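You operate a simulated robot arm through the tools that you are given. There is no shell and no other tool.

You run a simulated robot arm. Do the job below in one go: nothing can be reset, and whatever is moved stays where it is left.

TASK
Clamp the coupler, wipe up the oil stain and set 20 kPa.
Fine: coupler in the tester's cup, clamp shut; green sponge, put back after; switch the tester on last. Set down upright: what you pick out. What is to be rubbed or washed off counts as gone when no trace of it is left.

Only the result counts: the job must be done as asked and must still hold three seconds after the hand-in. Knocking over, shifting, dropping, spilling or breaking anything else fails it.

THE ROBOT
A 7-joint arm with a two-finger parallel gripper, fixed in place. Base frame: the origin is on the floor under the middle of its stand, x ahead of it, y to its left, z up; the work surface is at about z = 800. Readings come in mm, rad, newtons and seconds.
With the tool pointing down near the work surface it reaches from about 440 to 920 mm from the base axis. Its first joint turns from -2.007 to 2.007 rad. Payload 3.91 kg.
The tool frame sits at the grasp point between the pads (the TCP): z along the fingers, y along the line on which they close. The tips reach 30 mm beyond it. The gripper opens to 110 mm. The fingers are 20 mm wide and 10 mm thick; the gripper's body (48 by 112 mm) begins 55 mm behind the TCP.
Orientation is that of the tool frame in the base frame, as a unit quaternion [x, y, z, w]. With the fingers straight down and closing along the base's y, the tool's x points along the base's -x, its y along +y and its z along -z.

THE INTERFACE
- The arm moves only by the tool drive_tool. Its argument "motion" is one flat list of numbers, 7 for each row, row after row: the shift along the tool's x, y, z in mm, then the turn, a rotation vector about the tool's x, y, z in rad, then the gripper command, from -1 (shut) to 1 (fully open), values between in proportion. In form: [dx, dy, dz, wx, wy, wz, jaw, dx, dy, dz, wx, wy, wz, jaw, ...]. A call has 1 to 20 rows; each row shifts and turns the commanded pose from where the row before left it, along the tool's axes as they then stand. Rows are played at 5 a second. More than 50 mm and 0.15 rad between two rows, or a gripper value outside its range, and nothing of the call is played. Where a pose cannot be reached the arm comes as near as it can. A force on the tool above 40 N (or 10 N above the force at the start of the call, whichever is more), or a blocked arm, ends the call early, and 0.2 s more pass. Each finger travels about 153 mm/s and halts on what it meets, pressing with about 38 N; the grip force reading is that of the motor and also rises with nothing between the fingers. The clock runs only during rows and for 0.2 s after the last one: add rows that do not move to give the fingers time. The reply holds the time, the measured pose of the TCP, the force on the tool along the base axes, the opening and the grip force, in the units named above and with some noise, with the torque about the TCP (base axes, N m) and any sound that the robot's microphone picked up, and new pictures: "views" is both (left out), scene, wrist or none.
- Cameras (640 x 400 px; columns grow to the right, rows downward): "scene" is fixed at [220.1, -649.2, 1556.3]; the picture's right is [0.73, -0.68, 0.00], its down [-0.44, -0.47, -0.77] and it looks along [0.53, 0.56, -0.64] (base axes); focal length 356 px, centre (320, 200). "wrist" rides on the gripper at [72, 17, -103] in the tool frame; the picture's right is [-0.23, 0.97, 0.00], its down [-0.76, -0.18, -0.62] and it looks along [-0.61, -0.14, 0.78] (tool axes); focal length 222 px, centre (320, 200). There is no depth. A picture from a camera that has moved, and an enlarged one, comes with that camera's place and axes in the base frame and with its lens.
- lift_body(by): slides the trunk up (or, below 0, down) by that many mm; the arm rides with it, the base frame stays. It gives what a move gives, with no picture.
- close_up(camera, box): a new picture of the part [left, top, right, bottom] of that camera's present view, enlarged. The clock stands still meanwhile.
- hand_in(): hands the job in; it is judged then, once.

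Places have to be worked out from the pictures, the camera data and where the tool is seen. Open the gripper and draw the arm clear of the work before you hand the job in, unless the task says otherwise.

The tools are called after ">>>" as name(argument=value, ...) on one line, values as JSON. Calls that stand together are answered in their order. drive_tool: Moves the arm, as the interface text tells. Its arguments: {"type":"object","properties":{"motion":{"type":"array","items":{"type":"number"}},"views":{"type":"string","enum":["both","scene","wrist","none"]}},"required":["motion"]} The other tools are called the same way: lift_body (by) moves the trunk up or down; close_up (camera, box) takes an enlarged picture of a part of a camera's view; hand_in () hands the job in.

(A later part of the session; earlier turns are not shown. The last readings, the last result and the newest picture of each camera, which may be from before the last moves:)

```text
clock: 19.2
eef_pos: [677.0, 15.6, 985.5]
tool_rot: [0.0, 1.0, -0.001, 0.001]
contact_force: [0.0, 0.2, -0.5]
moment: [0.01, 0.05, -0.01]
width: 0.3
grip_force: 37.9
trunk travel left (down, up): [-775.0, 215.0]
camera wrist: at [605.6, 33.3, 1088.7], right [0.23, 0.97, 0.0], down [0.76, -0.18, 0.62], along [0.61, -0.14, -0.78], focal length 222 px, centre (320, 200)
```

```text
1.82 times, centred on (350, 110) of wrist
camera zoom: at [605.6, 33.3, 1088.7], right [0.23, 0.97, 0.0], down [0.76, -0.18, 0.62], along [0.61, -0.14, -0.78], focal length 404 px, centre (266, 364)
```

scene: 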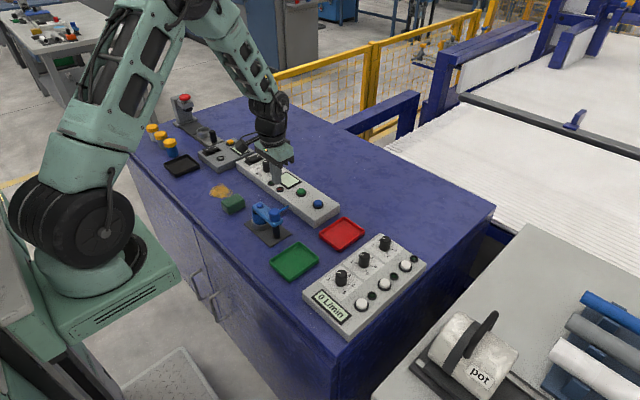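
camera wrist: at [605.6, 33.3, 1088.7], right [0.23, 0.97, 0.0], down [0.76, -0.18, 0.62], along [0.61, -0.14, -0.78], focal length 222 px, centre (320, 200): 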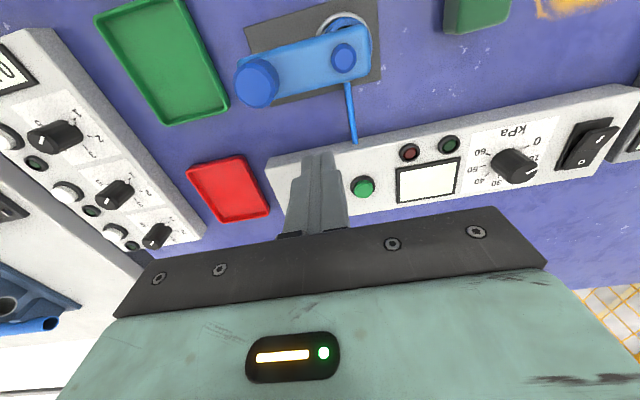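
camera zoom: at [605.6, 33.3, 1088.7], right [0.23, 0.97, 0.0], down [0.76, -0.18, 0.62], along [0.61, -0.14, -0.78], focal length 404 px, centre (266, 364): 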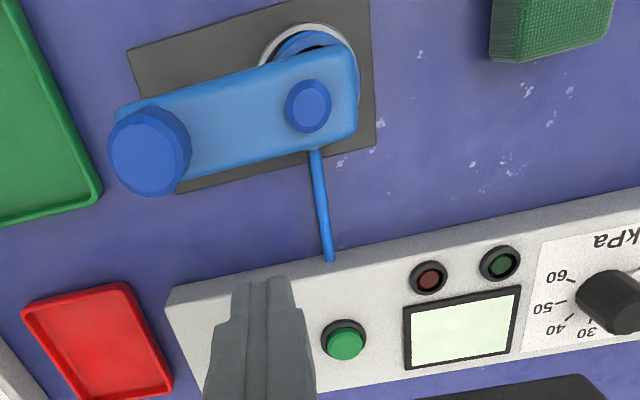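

The clamp stays shut over the coupler. Now for the sponge, which lies axis-aligned at about x 582–644 and y 155–196; I'll move above it with the jaw at about 70 mm.

>>> drive_tool(motion=[12.8, 32, 0, 0, 0, 0, -0.5, 12.8, 32, 10, 0, 0, 0, 0.27, 12.8, 32, 15, 0, 0, 0, 0.27, 12.8, 32, 20, 0, 0, 0, 0.27, 12.8, 32, 20, 0, 0, 0, 0.27, 0, 0, 0, 0, 0, 0, 0.27], views="both")

>>> close_up(camera="wrist", box=[220, 20, 540, 220])

>>> close_up(camera="scene", box=[190, 165, 290, 240])

```text
clock: 20.6
eef_pos: [613.1, 176.4, 920.7]
tool_rot: [0.001, 1.0, -0.001, 0.001]
contact_force: [-0.7, -0.6, -0.4]
moment: [0.0, 0.05, 0.01]
width: 70.0
grip_force: 0.2
trunk travel left (down, up): [-775.0, 215.0]
camera wrist: at [542.4, 194.1, 1023.8], right [0.23, 0.97, 0.0], down [0.76, -0.18, 0.62], along [0.61, -0.14, -0.78], focal length 222 px, centre (320, 200)
```

scene: 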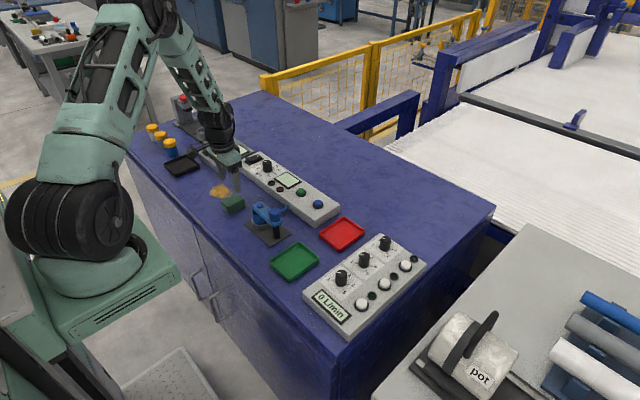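
wrist: 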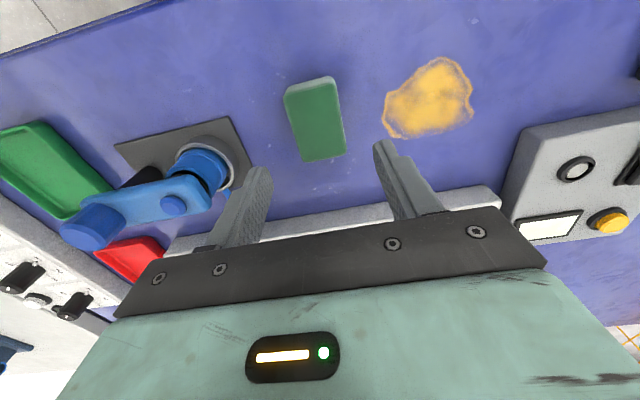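

```text
2.00 times, centred on (380, 120) of wrist
camera zoom: at [542.4, 194.1, 1023.8], right [0.23, 0.97, 0.0], down [0.76, -0.18, 0.62], along [0.61, -0.14, -0.78], focal length 444 px, centre (200, 360)
```

zoom: 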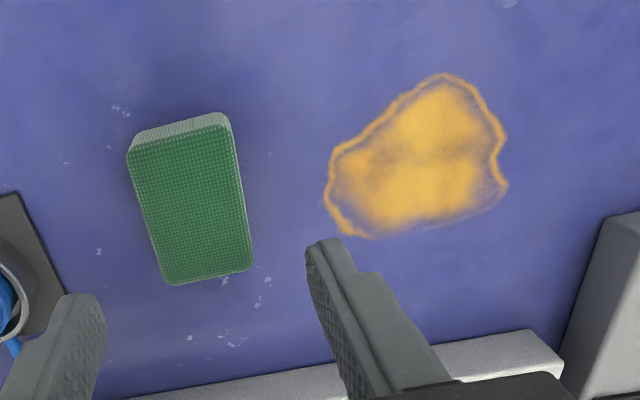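

```text
5.33 times, centred on (240, 202) of scene
camera zoom: at [220.1, -649.2, 1556.3], right [0.73, -0.68, 0.0], down [-0.44, -0.47, -0.77], along [0.53, 0.56, -0.64], focal length 1898 px, centre (747, 187)
```

zoom: 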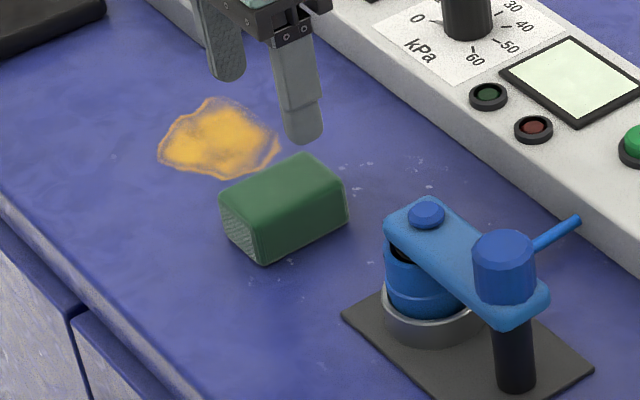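

The sponge top is at about z 830, centred at (612, 175) and aligned with the axes. I'll descend to TCP z 840 and grip it across y.

>>> drive_tool(motion=[0.8, -1, 25, 0, 0, 0, 0.27, 0, 0, 25, 0, 0, 0, 0.27, 0, 0, 20, 0, 0, 0, 0.27, 0, 0, 10, 0, 0, 0, 0.27, 0, 0, 0, 0, 0, 0, 0.27, 0, 0, 0, 0, 0, 0, -0.1, 0, 0, 0, 0, 0, 0, -0.4, 0, 0, 0, 0, 0, 0, -0.7, 0, 0, 0, 0, 0, 0, -0.7], views="both")

>>> close_up(camera="scene", box=[190, 165, 290, 240])

```text
clock: 22.6
eef_pos: [612.4, 174.9, 841.0]
tool_rot: [0.0, 1.0, -0.001, 0.001]
contact_force: [-0.3, -0.5, 0.1]
moment: [0.06, -0.01, -0.01]
width: 43.7
grip_force: 37.9
trunk travel left (down, up): [-775.0, 215.0]
camera wrist: at [541.7, 192.4, 943.9], right [0.23, 0.97, 0.0], down [0.76, -0.18, 0.62], along [0.61, -0.14, -0.78], focal length 222 px, centre (320, 200)
```

scene: 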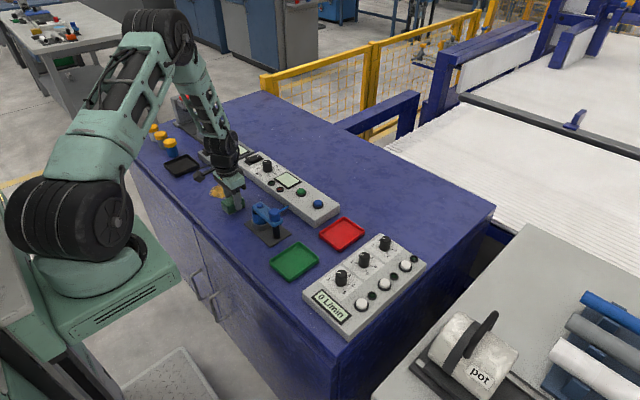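
wrist: 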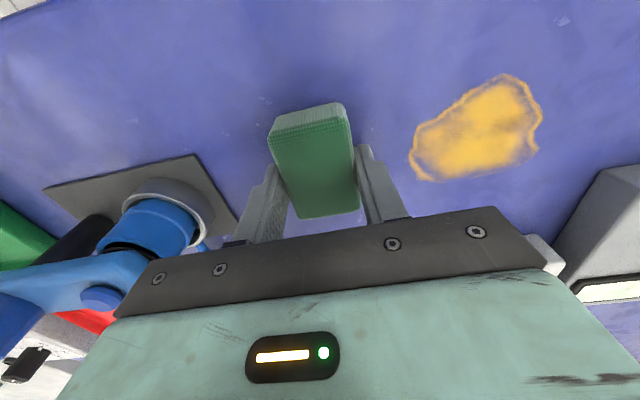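

```text
5.33 times, centred on (240, 202) of scene
camera zoom: at [220.1, -649.2, 1556.3], right [0.73, -0.68, 0.0], down [-0.44, -0.47, -0.77], along [0.53, 0.56, -0.64], focal length 1898 px, centre (747, 187)
```

zoom: 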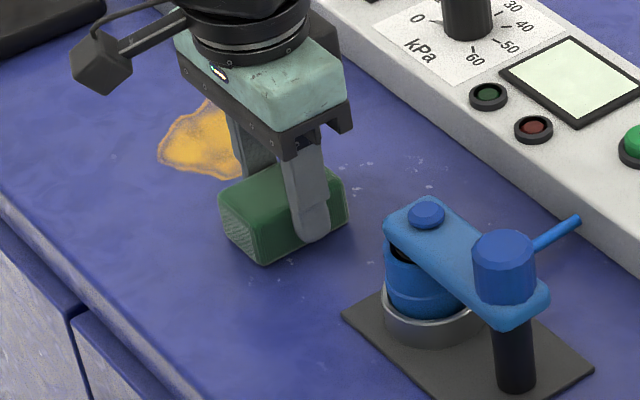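

The sponge is gripped (43.7 mm) at TCP (612.4, 174.9, 841.0), and I'll note that place for putting it back. I'll lift it 20 mm, shift to the near -y edge of the stain, and lower until it presses lightly.

>>> drive_tool(motion=[0, 0, -20, 0, 0, 0, -0.7, 3.2, 28, 0, 0, 0, 0, -0.7, 3.2, 27, 0, 0, 0, 0, -0.7, 0, 0, 10, 0, 0, 0, -0.7, 0, 0, 8, 0, 0, 0, -0.7, 0, 0, 2, 0, 0, 0, -0.7, 0, 0, 1, 0, 0, 0, -0.7], views="wrist")

```text
clock: 24.2
eef_pos: [604.6, 230.1, 839.9]
tool_rot: [0.001, 1.0, 0.0, 0.001]
contact_force: [-4.2, -2.5, 16.1]
moment: [-0.08, 0.2, 0.01]
width: 43.5
grip_force: 38.4
trunk travel left (down, up): [-775.0, 215.0]
camera wrist: at [534.6, 247.6, 943.7], right [0.23, 0.97, 0.0], down [0.76, -0.18, 0.63], along [0.61, -0.14, -0.78], focal length 222 px, centre (320, 200)
```

wrist: 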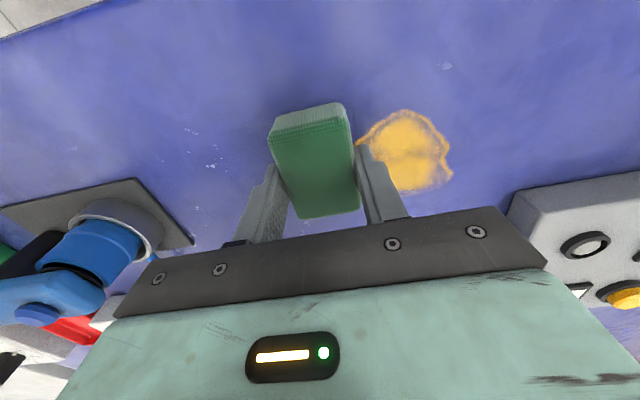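

Press force is about 16 N, which is good for wiping. I'll stroke along +y at x 605 across the stain.

>>> drive_tool(motion=[0, 10, 0, 0, 0, 0, -0.7, 0, 10, 0, 0, 0, 0, -0.7, 0, 10, 0, 0, 0, 0, -0.7, 0, 10, 0, 0, 0, 0, -0.7, 0, 10, 0, 0, 0, 0, -0.7, 0, 10, 0, 0, 0, 0, -0.7, 0, 10, 0, 0, 0, 0, -0.7, 0, 10, 0, 0, 0, 0, -0.7, 0, 10, 0, 0, 0, 0, -0.7], views="both")

```text
clock: 26.2
eef_pos: [604.9, 319.6, 840.2]
tool_rot: [0.0, 1.0, 0.0, 0.002]
contact_force: [0.8, -12.0, 30.4]
moment: [-0.37, 0.02, 0.03]
width: 43.4
grip_force: 37.8
trunk travel left (down, up): [-775.0, 215.0]
camera wrist: at [534.9, 336.9, 943.4], right [0.23, 0.97, 0.0], down [0.76, -0.18, 0.63], along [0.61, -0.14, -0.78], focal length 222 px, centre (320, 200)
```

scene: 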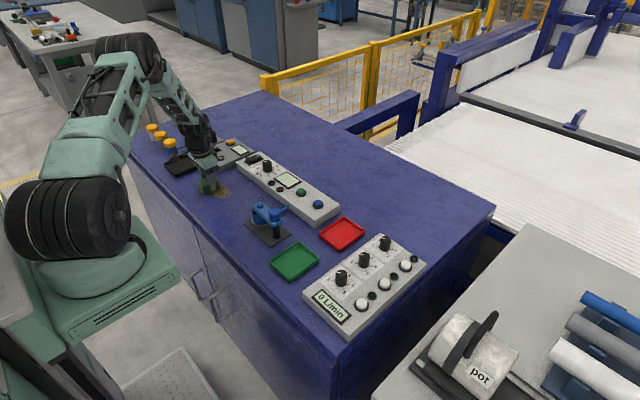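
wrist: 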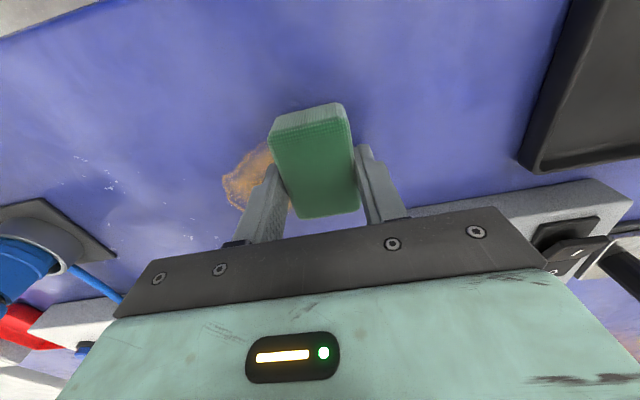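

The stroke thins the stain, so it needs several passes. The force reached about 30 N, so I'll ease up slightly, shift to x 622 and stroke back.

>>> drive_tool(motion=[0, 0, -0.7, 0, 0, 0, -0.7, -8, 0, 0, 0, 0, 0, -0.7, -9, 0, 0, 0, 0, 0, -0.7, 0, -10, 0, 0, 0, 0, -0.7, 0, -10, 0, 0, 0, 0, -0.7, 0, -10, 0, 0, 0, 0, -0.7, 0, -10, 0, 0, 0, 0, -0.7, 0, -10, 0, 0, 0, 0, -0.7, 0, -10, 0, 0, 0, 0, -0.7, 0, -10, 0, 0, 0, 0, -0.7, 0, -10, 0, 0, 0, 0, -0.7, 0, -10, 0, 0, 0, 0, -0.7], views="both")

```text
clock: 28.8
eef_pos: [623.2, 230.0, 840.1]
tool_rot: [0.0, 1.0, -0.001, 0.0]
contact_force: [-0.4, 5.3, 13.1]
moment: [0.24, -0.02, -0.04]
width: 43.5
grip_force: 37.4
trunk travel left (down, up): [-775.0, 215.0]
camera wrist: at [552.0, 247.9, 943.6], right [0.23, 0.97, 0.0], down [0.76, -0.18, 0.63], along [0.61, -0.14, -0.78], focal length 222 px, centre (320, 200)
```

scene: 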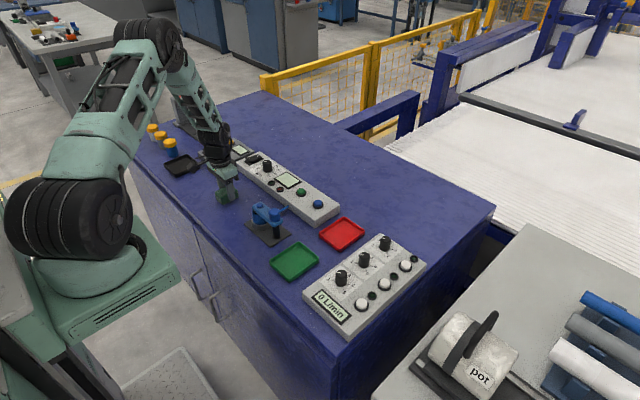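
wrist: 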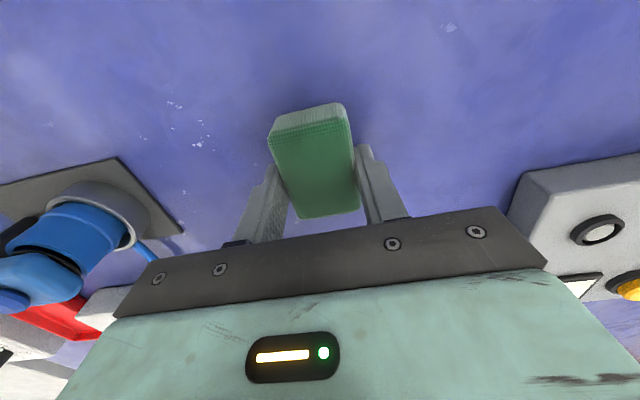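

The stain looks nearly gone. I'll run further overlapping passes for any remaining trace, first along +y at x 643.

>>> drive_tool(motion=[-10, 0, 0, 0, 0, 0, -0.7, -10, 0, 0, 0, 0, 0, -0.7, 0, 10, 0, 0, 0, 0, -0.7, 0, 10, 0, 0, 0, 0, -0.7, 0, 10, 0, 0, 0, 0, -0.7, 0, 10, 0, 0, 0, 0, -0.7, 0, 10, 0, 0, 0, 0, -0.7, 0, 10, 0, 0, 0, 0, -0.7, 0, 10, 0, 0, 0, 0, -0.7, 0, 10, 0, 0, 0, 0, -0.7, 0, 8, 0, 0, 0, 0, -0.7], views="both")

```text
clock: 31.2
eef_pos: [642.6, 318.3, 839.7]
tool_rot: [0.0, 1.0, 0.0, 0.001]
contact_force: [0.5, -4.7, 14.2]
moment: [-0.15, -0.04, 0.05]
width: 43.6
grip_force: 37.6
trunk travel left (down, up): [-775.0, 215.0]
camera wrist: at [571.7, 335.5, 943.6], right [0.23, 0.97, 0.0], down [0.76, -0.18, 0.63], along [0.61, -0.14, -0.78], focal length 222 px, centre (320, 200)
```

scene: 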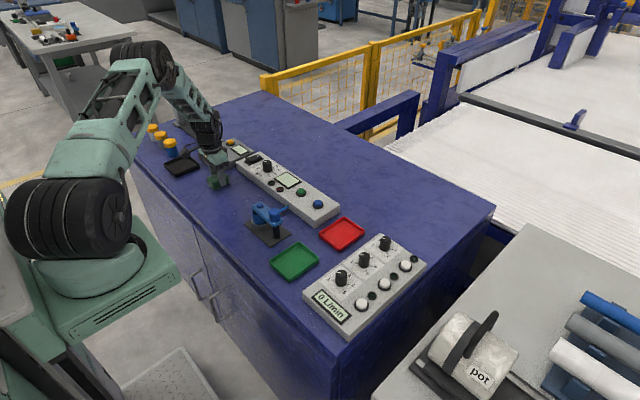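
wrist: 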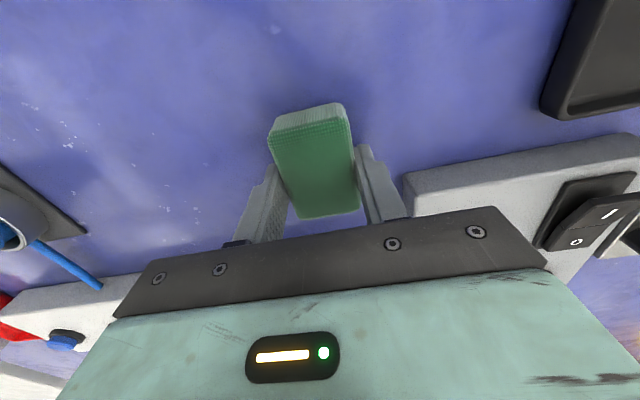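

I'll do a return pass at about x 628 and another at about x 600, so that every part of the stain has been rubbed several times.

>>> drive_tool(motion=[7, 0, 0, 0, 0, 0, -0.7, 7, 0, 0, 0, 0, 0, -0.7, 0, -11, 0, 0, 0, 0, -0.7, 0, -11, 0, 0, 0, 0, -0.7, 0, -11, 0, 0, 0, 0, -0.7, 0, -11, 0, 0, 0, 0, -0.7, 0, -11, 0, 0, 0, 0, -0.7, 0, -11, 0, 0, 0, 0, -0.7, 0, -11, 0, 0, 0, 0, -0.7, 0, -11, 0, 0, 0, 0, -0.7, 9, 0, 0, 0, 0, 0, -0.7, 9, 0, 0, 0, 0, 0, -0.7, 9, 0, 0, 0, 0, 0, -0.7], views="none")

>>> drive_tool(motion=[0, 10, 0, 0, 0, 0, -0.7, 0, 10, 0, 0, 0, 0, -0.7, 0, 10, 0, 0, 0, 0, -0.7, 0, 10, 0, 0, 0, 0, -0.7, 0, 10, 0, 0, 0, 0, -0.7, 0, 10, 0, 0, 0, 0, -0.7, 0, 10, 0, 0, 0, 0, -0.7, 0, 10, 0, 0, 0, 0, -0.7, 0, 5, 0, 0, 0, 0, -0.7], views="none")

```text
clock: 34.0
eef_pos: [602.5, 229.7, 839.9]
tool_rot: [0.001, 1.0, -0.001, 0.002]
contact_force: [5.4, -1.0, 13.7]
moment: [0.02, -0.21, 0.01]
width: 43.6
grip_force: 37.5
trunk travel left (down, up): [-775.0, 215.0]
```

```text
clock: 36.0
eef_pos: [602.4, 312.3, 840.2]
tool_rot: [0.001, 1.0, 0.0, 0.001]
contact_force: [0.7, -7.8, 17.2]
moment: [-0.24, 0.07, 0.05]
width: 43.4
grip_force: 38.2
trunk travel left (down, up): [-775.0, 215.0]
```

Passes are done. I'll lift the sponge 40 mm, move toward its home place and look at the stain area.

>>> drive_tool(motion=[0, 0, -20, 0, 0, 0, -0.7, 0, 0, -20, 0, 0, 0, -0.7, -2.5, -34.3, 0, 0, 0, 0, -0.7, -2.5, -34.3, 0, 0, 0, 0, -0.7, -2.5, -34.4, 0, 0, 0, 0, -0.7, -2.5, -34.4, 0, 0, 0, 0, -0.7, 0, 0, 0, 0, 0, 0, -0.7], views="both")

>>> close_up(camera="wrist", box=[340, 20, 600, 200])

>>> close_up(camera="scene", box=[170, 155, 270, 230])

```text
clock: 37.6
eef_pos: [611.7, 178.2, 881.0]
tool_rot: [0.0, 1.0, -0.001, 0.001]
contact_force: [0.7, 1.5, 0.0]
moment: [-0.02, 0.02, 0.01]
width: 43.6
grip_force: 37.6
trunk travel left (down, up): [-775.0, 215.0]
camera wrist: at [541.0, 194.8, 984.4], right [0.23, 0.97, 0.0], down [0.76, -0.18, 0.62], along [0.61, -0.14, -0.78], focal length 222 px, centre (320, 200)
```

scene: 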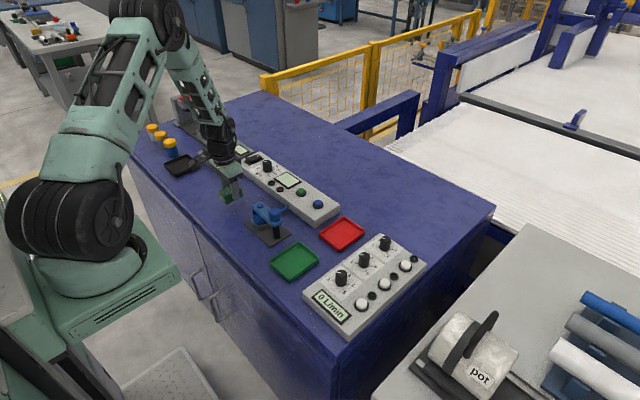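
wrist: 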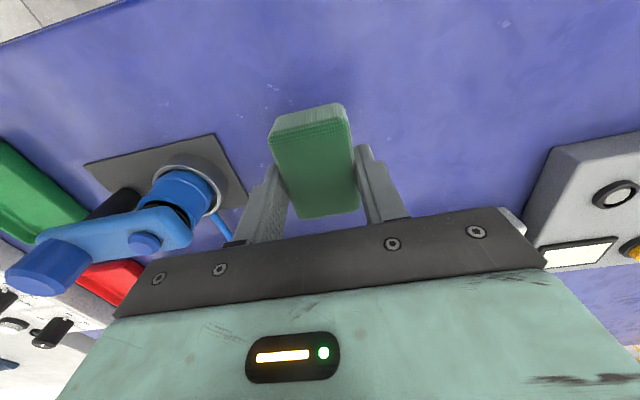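

```text
2.22 times, centred on (470, 110) of wrist
camera zoom: at [541.0, 194.8, 984.4], right [0.23, 0.97, 0.0], down [0.76, -0.18, 0.62], along [0.61, -0.14, -0.78], focal length 494 px, centre (-13, 400)
```

zoom: 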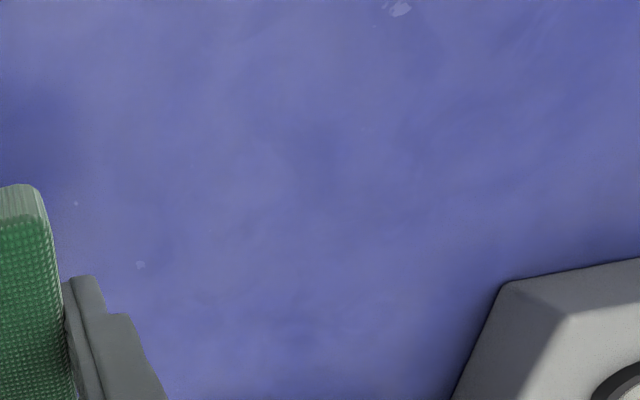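

```text
5.33 times, centred on (220, 192) of scene
camera zoom: at [220.1, -649.2, 1556.3], right [0.73, -0.68, 0.0], down [-0.44, -0.47, -0.77], along [0.53, 0.56, -0.64], focal length 1898 px, centre (853, 240)
```

zoom: 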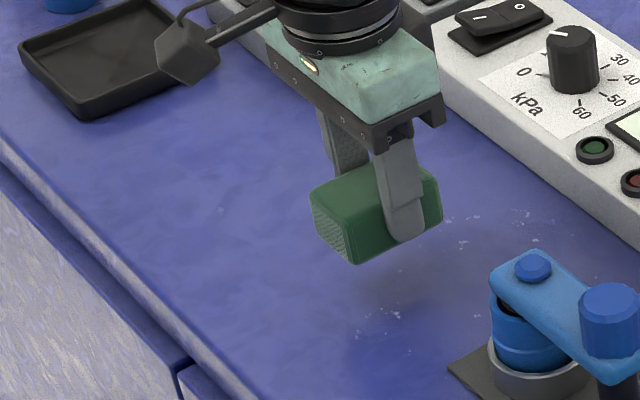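

The table looks clean. Before putting the sponge back I'll magnify the former stain area for faint residue.

>>> close_up(camera="wrist", box=[360, 80, 480, 200])

>>> close_up(camera="scene", box=[195, 170, 245, 205])

>>> close_up(camera="wrist", box=[440, 80, 540, 220])

```text
3.33 times, centred on (420, 140) of wrist
camera zoom: at [541.0, 194.8, 984.4], right [0.23, 0.97, 0.0], down [0.76, -0.18, 0.62], along [0.61, -0.14, -0.78], focal length 740 px, centre (-13, 400)
```

zoom: 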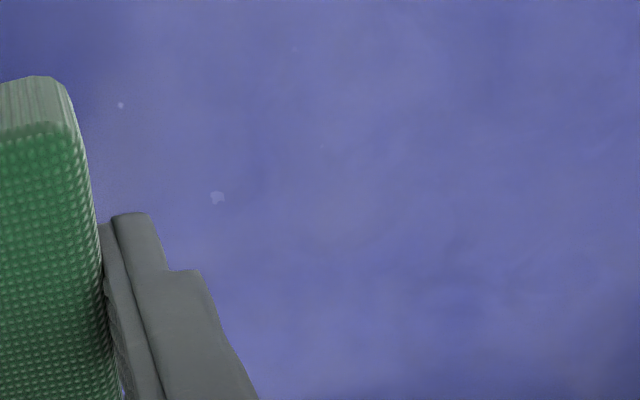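

```text
11.43 times, centred on (220, 188) of scene
camera zoom: at [220.1, -649.2, 1556.3], right [0.73, -0.68, 0.0], down [-0.44, -0.47, -0.77], along [0.53, 0.56, -0.64], focal length 4067 px, centre (1463, 343)
```

zoom: 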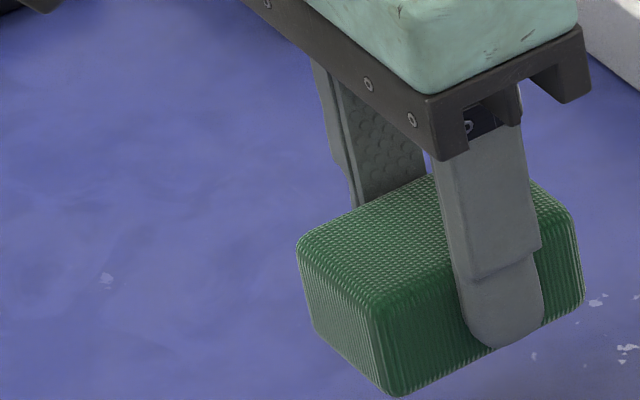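

```text
2.86 times, centred on (490, 150) of wrist
camera zoom: at [541.0, 194.8, 984.4], right [0.23, 0.97, 0.0], down [0.76, -0.18, 0.62], along [0.61, -0.14, -0.78], focal length 635 px, centre (-166, 343)
```

zoom: 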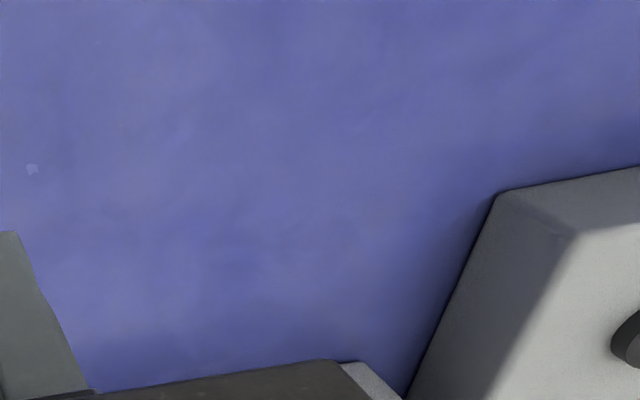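

It is clean apart from a possible very faint tint near (643, 265). I'll make extra passes there at x 643 and x 615 to be sure.

>>> drive_tool(motion=[-15, 26, 0, 0, 0, 0, -0.7, -16, 26, 0, 0, 0, 0, -0.7, 0, 0, 20, 0, 0, 0, -0.7, 0, 0, 15, 0, 0, 0, -0.7, 0, 0, 5, 0, 0, 0, -0.7, 0, 0, 1.5, 0, 0, 0, -0.7, 0, 10, 0, 0, 0, 0, -0.7, 0, 10, 0, 0, 0, 0, -0.7, 0, 10, 0, 0, 0, 0, -0.7, 0, 10, 0, 0, 0, 0, -0.7, 0, 10, 0, 0, 0, 0, -0.7, 0, 10, 0, 0, 0, 0, -0.7, 0, 10, 0, 0, 0, 0, -0.7, 0, 10, 0, 0, 0, 0, -0.7, 7, 0, 0, 0, 0, 0, -0.7], views="none")

>>> drive_tool(motion=[0, -10, 0, 0, 0, 0, -0.7, 0, -10, 0, 0, 0, 0, -0.7, 0, -10, 0, 0, 0, 0, -0.7, 0, -10, 0, 0, 0, 0, -0.7, 0, -10, 0, 0, 0, 0, -0.7, 0, -10, 0, 0, 0, 0, -0.7, 0, -10, 0, 0, 0, 0, -0.7, 0, -10, 0, 0, 0, 0, -0.7, 10, 0, 0, 0, 0, 0, -0.7, 10, 0, 0, 0, 0, 0, -0.7, 0, 10, 0, 0, 0, 0, -0.7, 0, 10, 0, 0, 0, 0, -0.7, 0, 10, 0, 0, 0, 0, -0.7, 0, 10, 0, 0, 0, 0, -0.7, 0, 10, 0, 0, 0, 0, -0.7, 0, 10, 0, 0, 0, 0, -0.7, 0, 10, 0, 0, 0, 0, -0.7, 0, 8, 0, 0, 0, 0, -0.7], views="none")

```text
clock: 40.1
eef_pos: [643.7, 280.7, 840.5]
tool_rot: [0.001, 1.0, 0.0, 0.002]
contact_force: [-3.1, -4.9, 17.1]
moment: [-0.08, 0.23, 0.01]
width: 43.7
grip_force: 37.8
trunk travel left (down, up): [-775.0, 215.0]
stopped in row 12: the force on the tool passed its limit at 41 N (the readings are from after the stop); the commanded pose is now the measured one
```

```text
clock: 42.5
eef_pos: [623.0, 209.0, 839.4]
tool_rot: [0.001, 1.0, -0.003, 0.0]
contact_force: [-2.8, -4.8, 18.2]
moment: [0.1, -0.04, 0.0]
width: 43.5
grip_force: 38.1
trunk travel left (down, up): [-775.0, 215.0]
stopped in row 12: the force on the tool passed its limit at 41 N (the readings are from after the stop); the commanded pose is now the measured one
```

The press was a little too hard and the force guard stopped those strokes. I'll ease the press by 1 mm and continue from (623, 209) along +y.

>>> drive_tool(motion=[0, 0, -1, 0, 0, 0, -0.7, 0, 10, 0, 0, 0, 0, -0.7, 0, 10, 0, 0, 0, 0, -0.7, 0, 10, 0, 0, 0, 0, -0.7, 0, 10, 0, 0, 0, 0, -0.7, 0, 10, 0, 0, 0, 0, -0.7, 0, 10, 0, 0, 0, 0, -0.7, 0, 10, 0, 0, 0, 0, -0.7, 0, 10, 0, 0, 0, 0, -0.7, 0, 10, 0, 0, 0, 0, -0.7, 0, 10, 0, 0, 0, 0, -0.7], views="both")

```text
clock: 45.0
eef_pos: [623.0, 308.7, 840.7]
tool_rot: [0.002, 1.0, -0.002, 0.001]
contact_force: [1.2, -9.0, 24.4]
moment: [-0.12, -0.02, -0.01]
width: 43.7
grip_force: 37.7
trunk travel left (down, up): [-775.0, 215.0]
camera wrist: at [552.8, 327.4, 943.4], right [0.23, 0.97, 0.0], down [0.76, -0.18, 0.63], along [0.61, -0.15, -0.78], focal length 222 px, centre (320, 200)
```

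scene: 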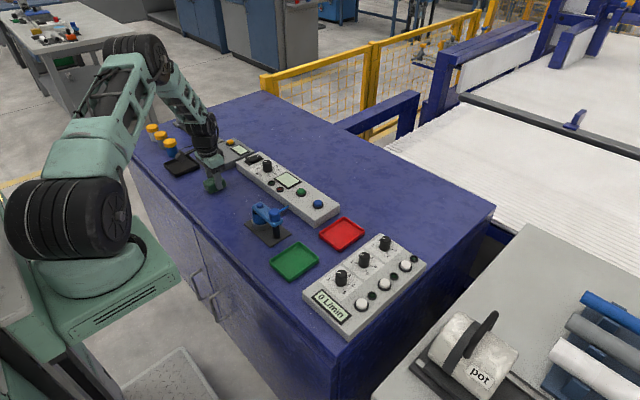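
wrist: 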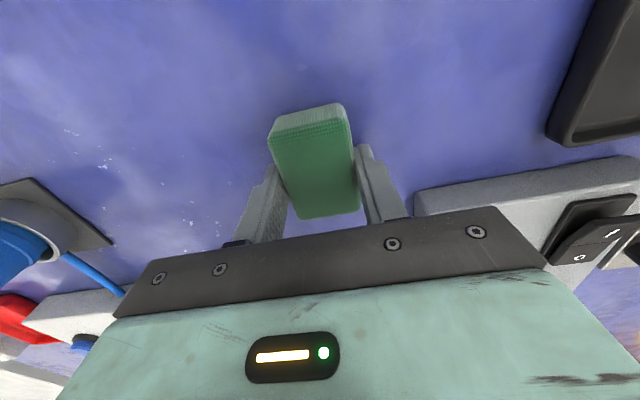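

Another return pass at x 641 with slightly less press, then I'll lift the sponge.

>>> drive_tool(motion=[-9, 0, -0.6, 0, 0, 0, -0.7, -9, 0, 0, 0, 0, 0, -0.7, 0, -10, 0, 0, 0, 0, -0.7, 0, -10, 0, 0, 0, 0, -0.7, 0, -10, 0, 0, 0, 0, -0.7, 0, -10, 0, 0, 0, 0, -0.7, 0, -10, 0, 0, 0, 0, -0.7, 0, -10, 0, 0, 0, 0, -0.7, 0, -10, 0, 0, 0, 0, -0.7, 0, -10, 0, 0, 0, 0, -0.7, 0, 0, -20, 0, 0, 0, -0.7, 0, 0, -20, 0, 0, 0, -0.7], views="none")

```text
clock: 47.5
eef_pos: [641.9, 229.1, 879.7]
tool_rot: [0.002, 1.0, -0.003, 0.0]
contact_force: [0.8, -1.0, -1.0]
moment: [-0.02, -0.01, 0.03]
width: 43.7
grip_force: 38.0
trunk travel left (down, up): [-775.0, 215.0]
```

Sponge lifted at (641.9, 229.1). I'll move it back over its home at (612.4, 174.9), cancel the tiny tool tilt, and look at the table again.

>>> drive_tool(motion=[14.7, -27, 0, -0.005, 0, -0.003, -0.7, 14.8, -27.2, 0, 0, 0, 0, -0.7, 0, 0, 0, 0, 0, 0, -0.7], views="both")

>>> close_up(camera="wrist", box=[360, 70, 520, 200])

>>> close_up(camera="scene", box=[190, 165, 260, 215])

```text
clock: 48.4
eef_pos: [611.6, 173.4, 880.2]
tool_rot: [0.0, 1.0, -0.001, 0.001]
contact_force: [0.6, -0.7, 0.2]
moment: [-0.02, -0.02, 0.0]
width: 43.4
grip_force: 37.8
trunk travel left (down, up): [-775.0, 215.0]
camera wrist: at [540.9, 192.3, 984.4], right [0.23, 0.97, 0.0], down [0.76, -0.18, 0.62], along [0.61, -0.14, -0.78], focal length 222 px, centre (320, 200)
```

scene: 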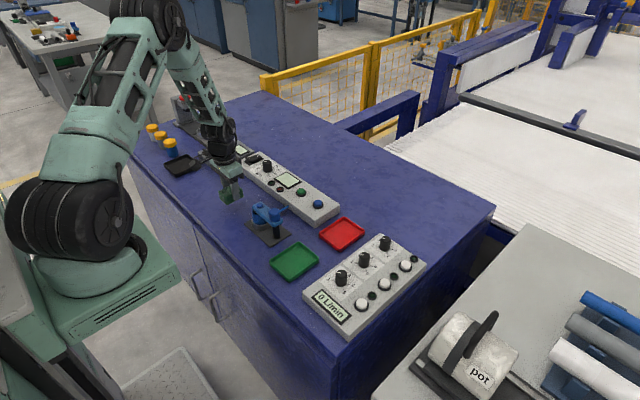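
wrist: 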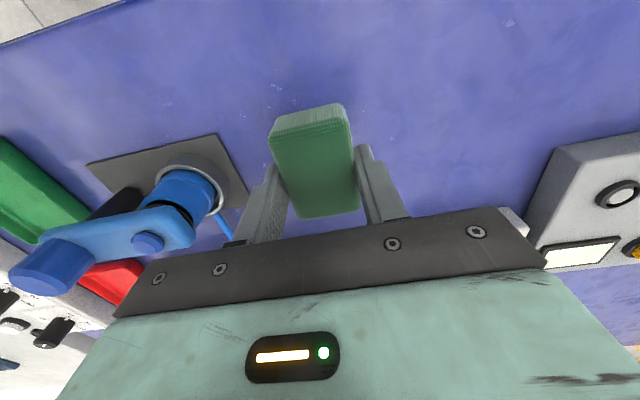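

```text
3.08 times, centred on (440, 135) of wrist
camera zoom: at [540.9, 192.3, 984.4], right [0.23, 0.97, 0.0], down [0.76, -0.18, 0.62], along [0.61, -0.14, -0.78], focal length 684 px, centre (-49, 400)
```

zoom: 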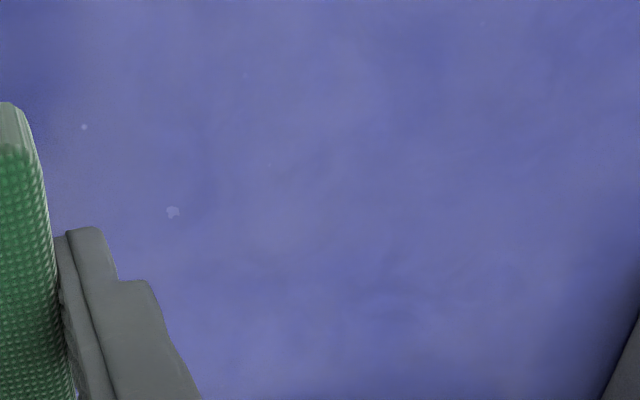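

```text
8.00 times, centred on (225, 190) of scene
camera zoom: at [220.1, -649.2, 1556.3], right [0.73, -0.68, 0.0], down [-0.44, -0.47, -0.77], along [0.53, 0.56, -0.64], focal length 2847 px, centre (1080, 280)
```

zoom: 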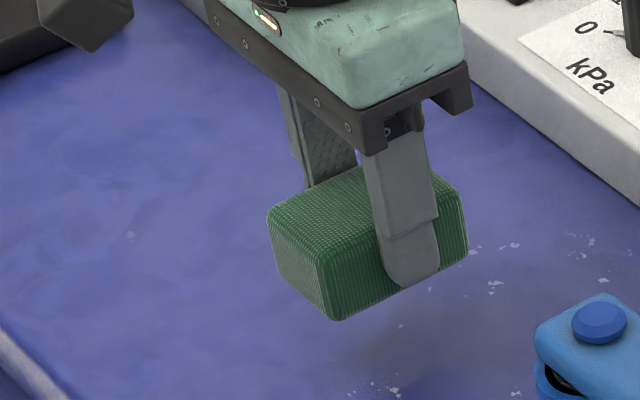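

No trace is left. I'll lower the sponge onto its home place, checking for contact before releasing.

>>> drive_tool(motion=[-0.8, 1.5, 15, 0, 0, 0, -0.7, 0, 0, 15, 0, 0, 0, -0.7, 0, 0, 7, 0, 0, 0, -0.7, 0, 0, 1.5, 0, 0, 0, -0.7, 0, 0, 0, 0, 0, 0, -0.7], views="scene")

```text
clock: 49.5
eef_pos: [614.5, 177.2, 843.3]
tool_rot: [0.0, 1.0, -0.002, 0.0]
contact_force: [-0.2, -0.6, -0.3]
moment: [-0.02, -0.01, 0.01]
width: 43.7
grip_force: 38.0
trunk travel left (down, up): [-775.0, 215.0]
```

scene: 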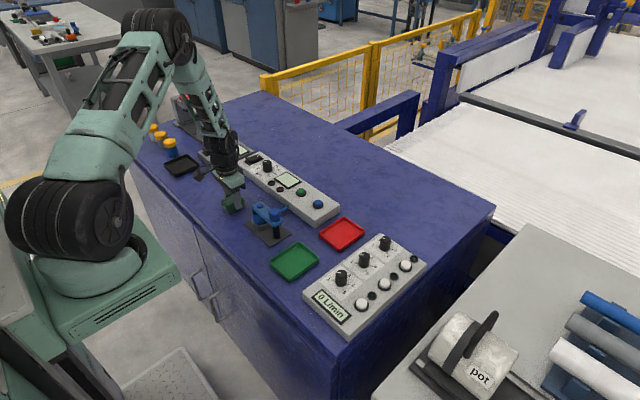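

There is no contact yet and the reading is (614.5, 177.2, 843.3). I'll correct by about 1.3 mm toward home and lower until it touches.

>>> drive_tool(motion=[1.2, -1.3, 1, 0, 0, 0, -0.7, 0, 0, 0.8, 0, 0, 0, -0.7, 0, 0, 0, 0, 0, 0, -0.7], views="none")

```text
clock: 50.4
eef_pos: [612.2, 175.9, 840.8]
tool_rot: [0.0, 1.0, -0.001, 0.001]
contact_force: [-0.9, -0.4, 4.0]
moment: [0.01, 0.0, -0.01]
width: 43.8
grip_force: 37.9
trunk travel left (down, up): [-775.0, 215.0]
```

The sponge touches the table (4 N) at (612.2, 175.9, 840.8), practically its original place. I'll open and rise.

>>> drive_tool(motion=[0, 0, 0, 0, 0, 0, -0.1, 0, 0, 0, 0, 0, 0, 0.1, 0, 0, 0, 0, 0, 0, 0.27, 0, 0, -20, 0, 0, 0, 0.27, 0, 0, -30, 0, 0, 0, 0.27, 0, 0, -40, 0, 0, 0, 0.27, 0, 0, -40, 0, 0, 0, 0.27, 0, 0, 0, 0, 0, 0, 0.27], views="both")

>>> close_up(camera="wrist", box=[220, 20, 540, 220])

>>> close_up(camera="scene", box=[190, 165, 290, 240])

```text
clock: 52.1
eef_pos: [610.5, 176.5, 971.0]
tool_rot: [0.0, 1.0, -0.001, 0.001]
contact_force: [-0.1, 0.5, 0.2]
moment: [0.0, -0.01, 0.02]
width: 69.9
grip_force: 0.1
trunk travel left (down, up): [-775.0, 215.0]
camera wrist: at [540.3, 194.0, 1074.2], right [0.23, 0.97, 0.0], down [0.76, -0.18, 0.62], along [0.61, -0.14, -0.78], focal length 222 px, centre (320, 200)
```

scene: 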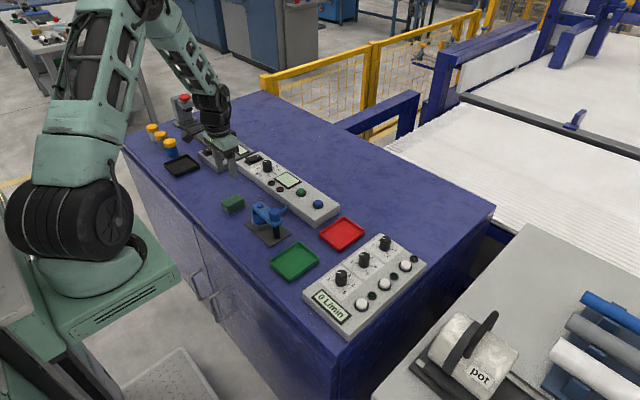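
wrist: 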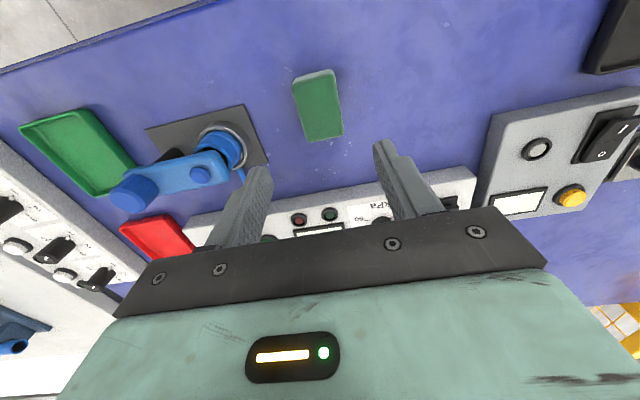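

```text
2.00 times, centred on (380, 120) of wrist
camera zoom: at [540.3, 194.0, 1074.2], right [0.23, 0.97, 0.0], down [0.76, -0.18, 0.62], along [0.61, -0.14, -0.78], focal length 444 px, centre (200, 360)
```

zoom: 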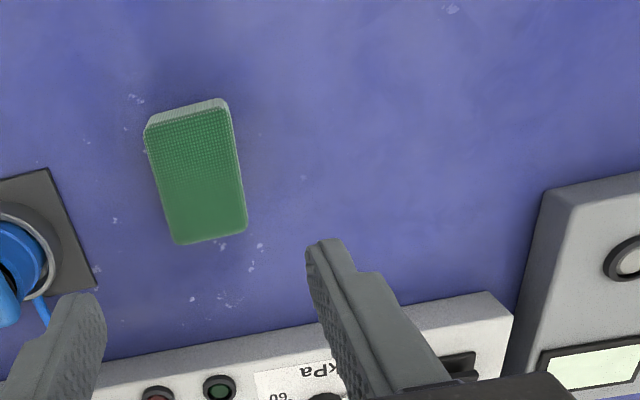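

```text
5.33 times, centred on (240, 202) of scene
camera zoom: at [220.1, -649.2, 1556.3], right [0.73, -0.68, 0.0], down [-0.44, -0.47, -0.77], along [0.53, 0.56, -0.64], focal length 1898 px, centre (747, 187)
```

zoom: 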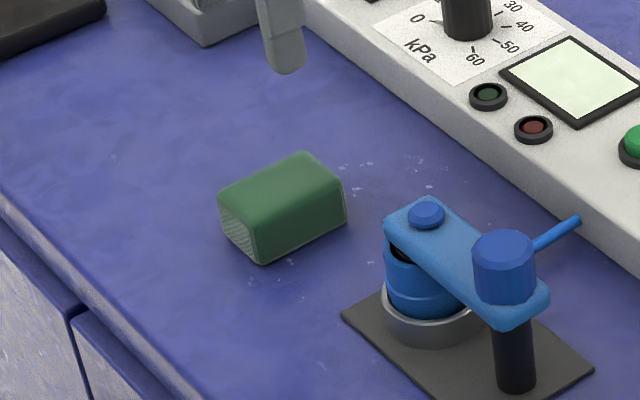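

The sponge is back in place and the table is clean. Next is the dial near (788, 230), so I'll move above it for a close look at the scale and pointer.

>>> drive_tool(motion=[-44.4, 13.4, -4.7, 0, 0, 0, 0.27, -44.4, 13.4, -4.7, 0, 0, 0, 0.27, -44.4, 13.4, -4.7, 0, 0, 0, 0.27, -44.3, 13.3, -4.7, 0, 0, 0, 0.27, 0, 0, 0, 0, 0, 0, 0.27], views="both")

>>> close_up(camera="wrist", box=[220, 40, 480, 200])

```text
clock: 53.4
eef_pos: [788.9, 228.7, 990.0]
tool_rot: [0.001, 1.0, -0.001, 0.0]
contact_force: [-0.1, 0.1, 0.3]
moment: [0.02, -0.02, -0.01]
width: 70.2
grip_force: 0.0
trunk travel left (down, up): [-775.0, 215.0]
camera wrist: at [718.1, 246.2, 1092.8], right [0.23, 0.97, 0.0], down [0.76, -0.18, 0.62], along [0.61, -0.14, -0.78], focal length 222 px, centre (320, 200)
```

scene: 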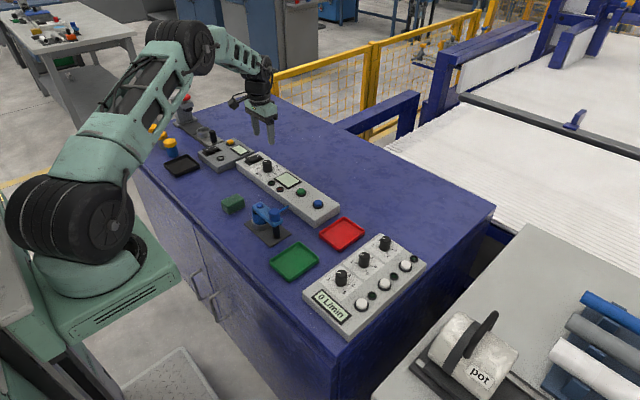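
wrist: 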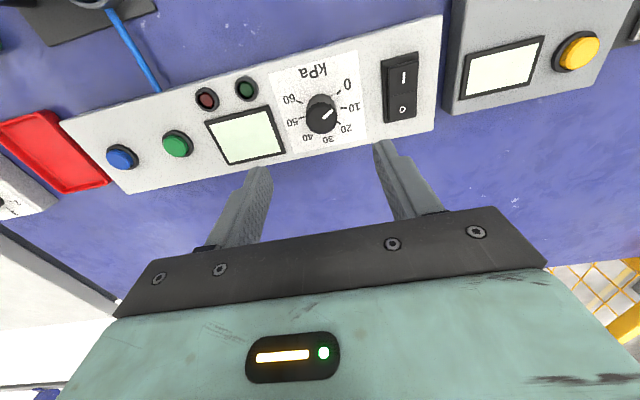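

```text
2.46 times, centred on (350, 120) of wrist
camera zoom: at [718.1, 246.2, 1092.8], right [0.23, 0.97, 0.0], down [0.76, -0.18, 0.62], along [0.61, -0.14, -0.78], focal length 547 px, centre (246, 397)
```

zoom: 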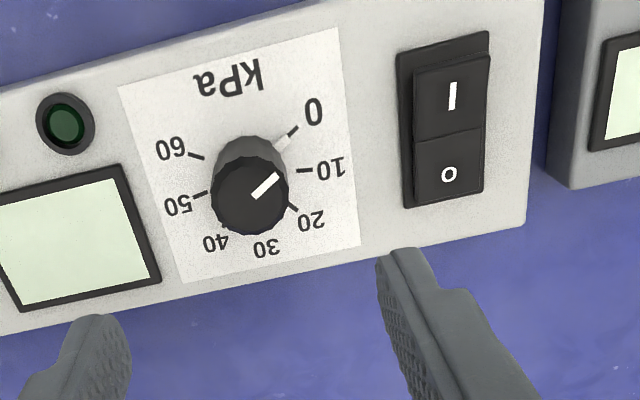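

Now it is clear: the knob pointer is at 0, the knob axis is at about (791.5, 231.5) with its top near z 868, and the switch is off with its I side toward the robot. I'll centre over the knob with a 50 mm jaw and check at z 920 before gripping.

>>> drive_tool(motion=[-1.3, 1.4, 35, 0, 0, 0, -0.09, -1.3, 1.4, 35, 0, 0, 0, -0.09, 0, 0, 0, 0, 0, 0, -0.09], views="both")

>>> close_up(camera="wrist", box=[220, 60, 440, 220])

>>> close_up(camera="scene", box=[225, 120, 325, 195])

```text
clock: 54.1
eef_pos: [792.2, 231.9, 920.3]
tool_rot: [0.0, 1.0, -0.001, 0.001]
contact_force: [-0.4, 1.1, -0.4]
moment: [0.01, -0.03, -0.01]
width: 50.2
grip_force: 0.1
trunk travel left (down, up): [-775.0, 215.0]
camera wrist: at [722.1, 249.2, 1023.8], right [0.23, 0.97, 0.0], down [0.76, -0.18, 0.62], along [0.61, -0.14, -0.78], focal length 222 px, centre (320, 200)
```

scene: 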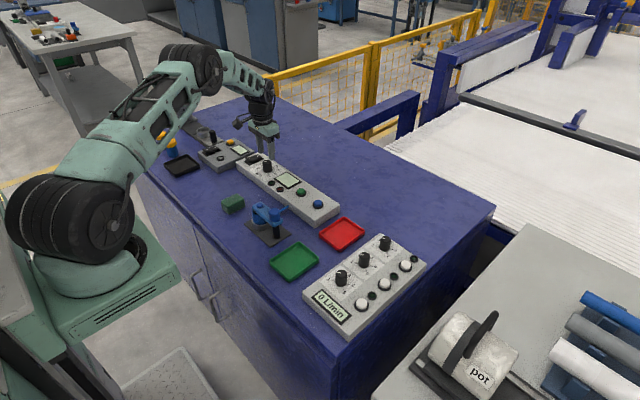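
wrist: 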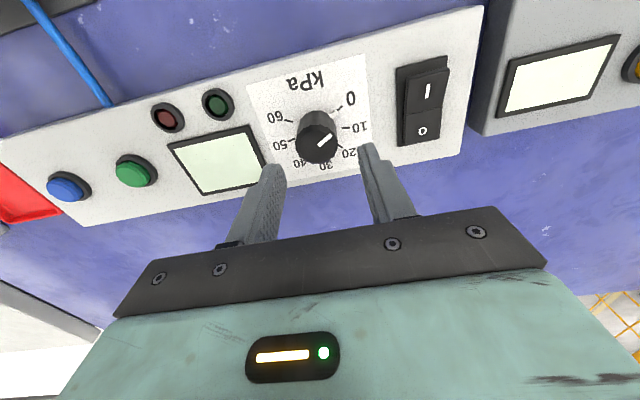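

```text
2.50 times, centred on (330, 140) of wrist
camera zoom: at [722.1, 249.2, 1023.8], right [0.23, 0.97, 0.0], down [0.76, -0.18, 0.62], along [0.61, -0.14, -0.78], focal length 555 px, centre (295, 350)
```

zoom: 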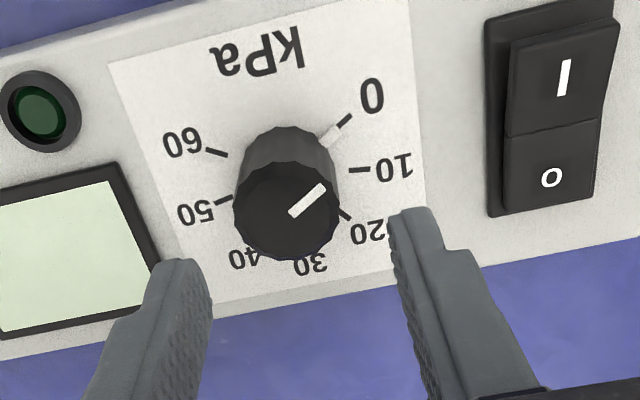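

```text
5.33 times, centred on (275, 158) of scene
camera zoom: at [220.1, -649.2, 1556.3], right [0.73, -0.68, 0.0], down [-0.44, -0.47, -0.77], along [0.53, 0.56, -0.64], focal length 1898 px, centre (560, 427)
```

zoom: 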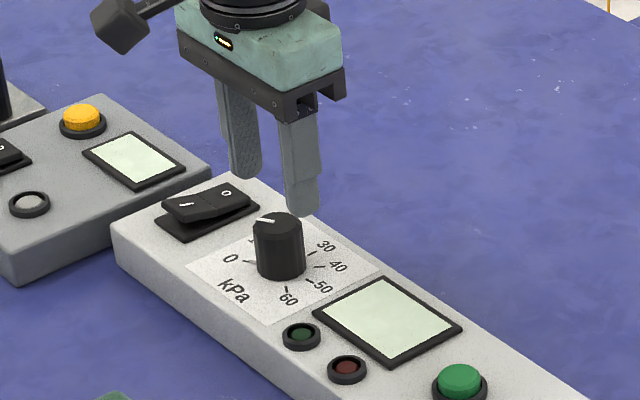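

The knob top is centred at about (791.5, 230.6), 32 mm wide, and the ticks confirm 40° per 10 kPa, clockwise. I'll pre-rotate the tool 80° counter-clockwise so that gripping and turning back to zero yaw moves the pointer from 0 to 20.

>>> drive_tool(motion=[0.6, -1.2, 0, 0, 0, -0.13963, -0.09, 0, 0, 0, 0, 0, -0.13963, -0.09, 0, 0, 0, 0, 0, -0.13963, -0.09, 0, 0, 0, 0, 0, -0.13963, -0.09, 0, 0, 0, 0, 0, -0.13963, -0.09, 0, 0, 0, 0, 0, -0.13963, -0.09, 0, 0, 0, 0, 0, -0.13963, -0.09, 0, 0, 0, 0, 0, -0.13963, -0.09, 0, 0, 0, 0, 0, -0.13963, -0.09, 0, 0, 0, 0, 0, -0.13963, -0.09, 0, 0, 0, 0, 0, 0, -0.09], views="both")

>>> close_up(camera="wrist", box=[220, 60, 440, 220])

>>> close_up(camera="scene", box=[225, 120, 325, 195])

```text
clock: 56.5
eef_pos: [790.7, 231.1, 919.7]
tool_rot: [-0.643, 0.766, 0.0, -0.001]
contact_force: [-0.5, -0.9, -0.1]
moment: [0.02, 0.02, -0.03]
width: 50.0
grip_force: 0.0
trunk travel left (down, up): [-775.0, 215.0]
camera wrist: at [763.8, 162.9, 1022.7], right [-0.92, 0.39, 0.0], down [0.31, 0.72, 0.62], along [0.24, 0.57, -0.78], focal length 222 px, centre (320, 200)
```

scene: 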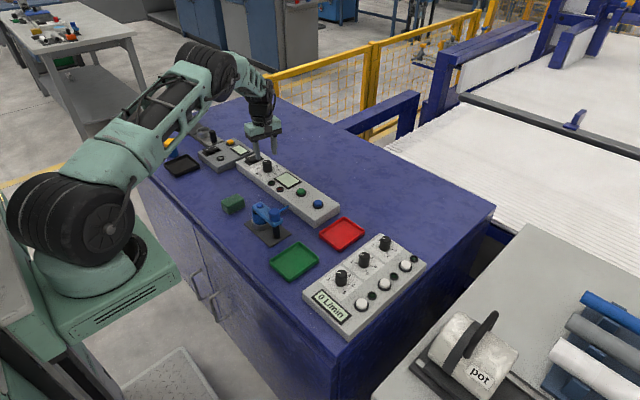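
wrist: 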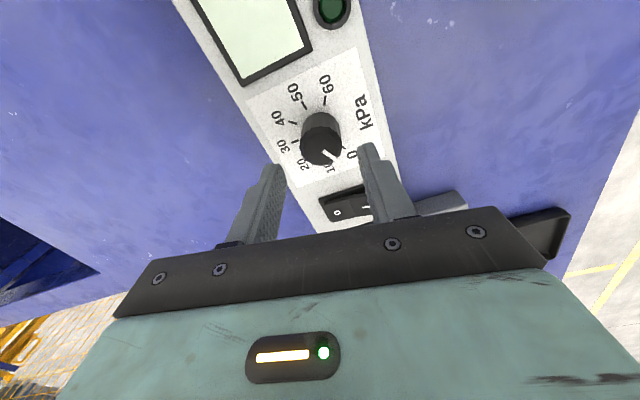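

```text
2.50 times, centred on (330, 140) of wrist
camera zoom: at [763.8, 162.9, 1022.7], right [-0.92, 0.39, 0.0], down [0.31, 0.72, 0.62], along [0.24, 0.57, -0.78], focal length 555 px, centre (295, 350)
```

zoom: 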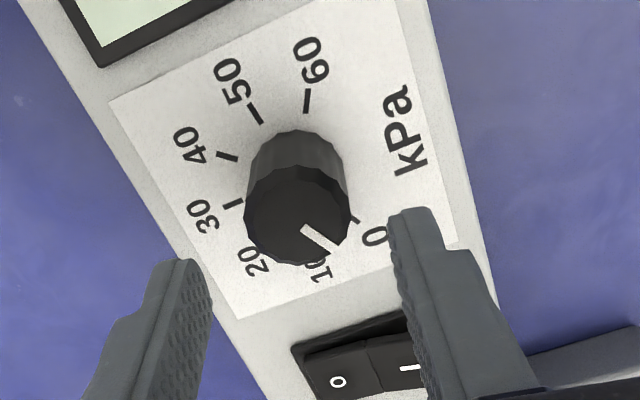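

```text
5.33 times, centred on (275, 158) of scene
camera zoom: at [220.1, -649.2, 1556.3], right [0.73, -0.68, 0.0], down [-0.44, -0.47, -0.77], along [0.53, 0.56, -0.64], focal length 1898 px, centre (560, 427)
```

zoom: 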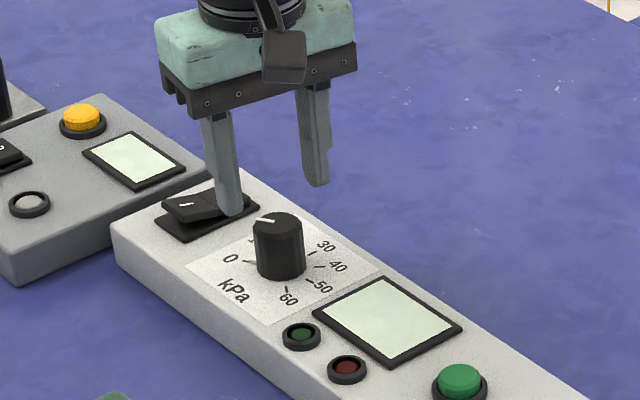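

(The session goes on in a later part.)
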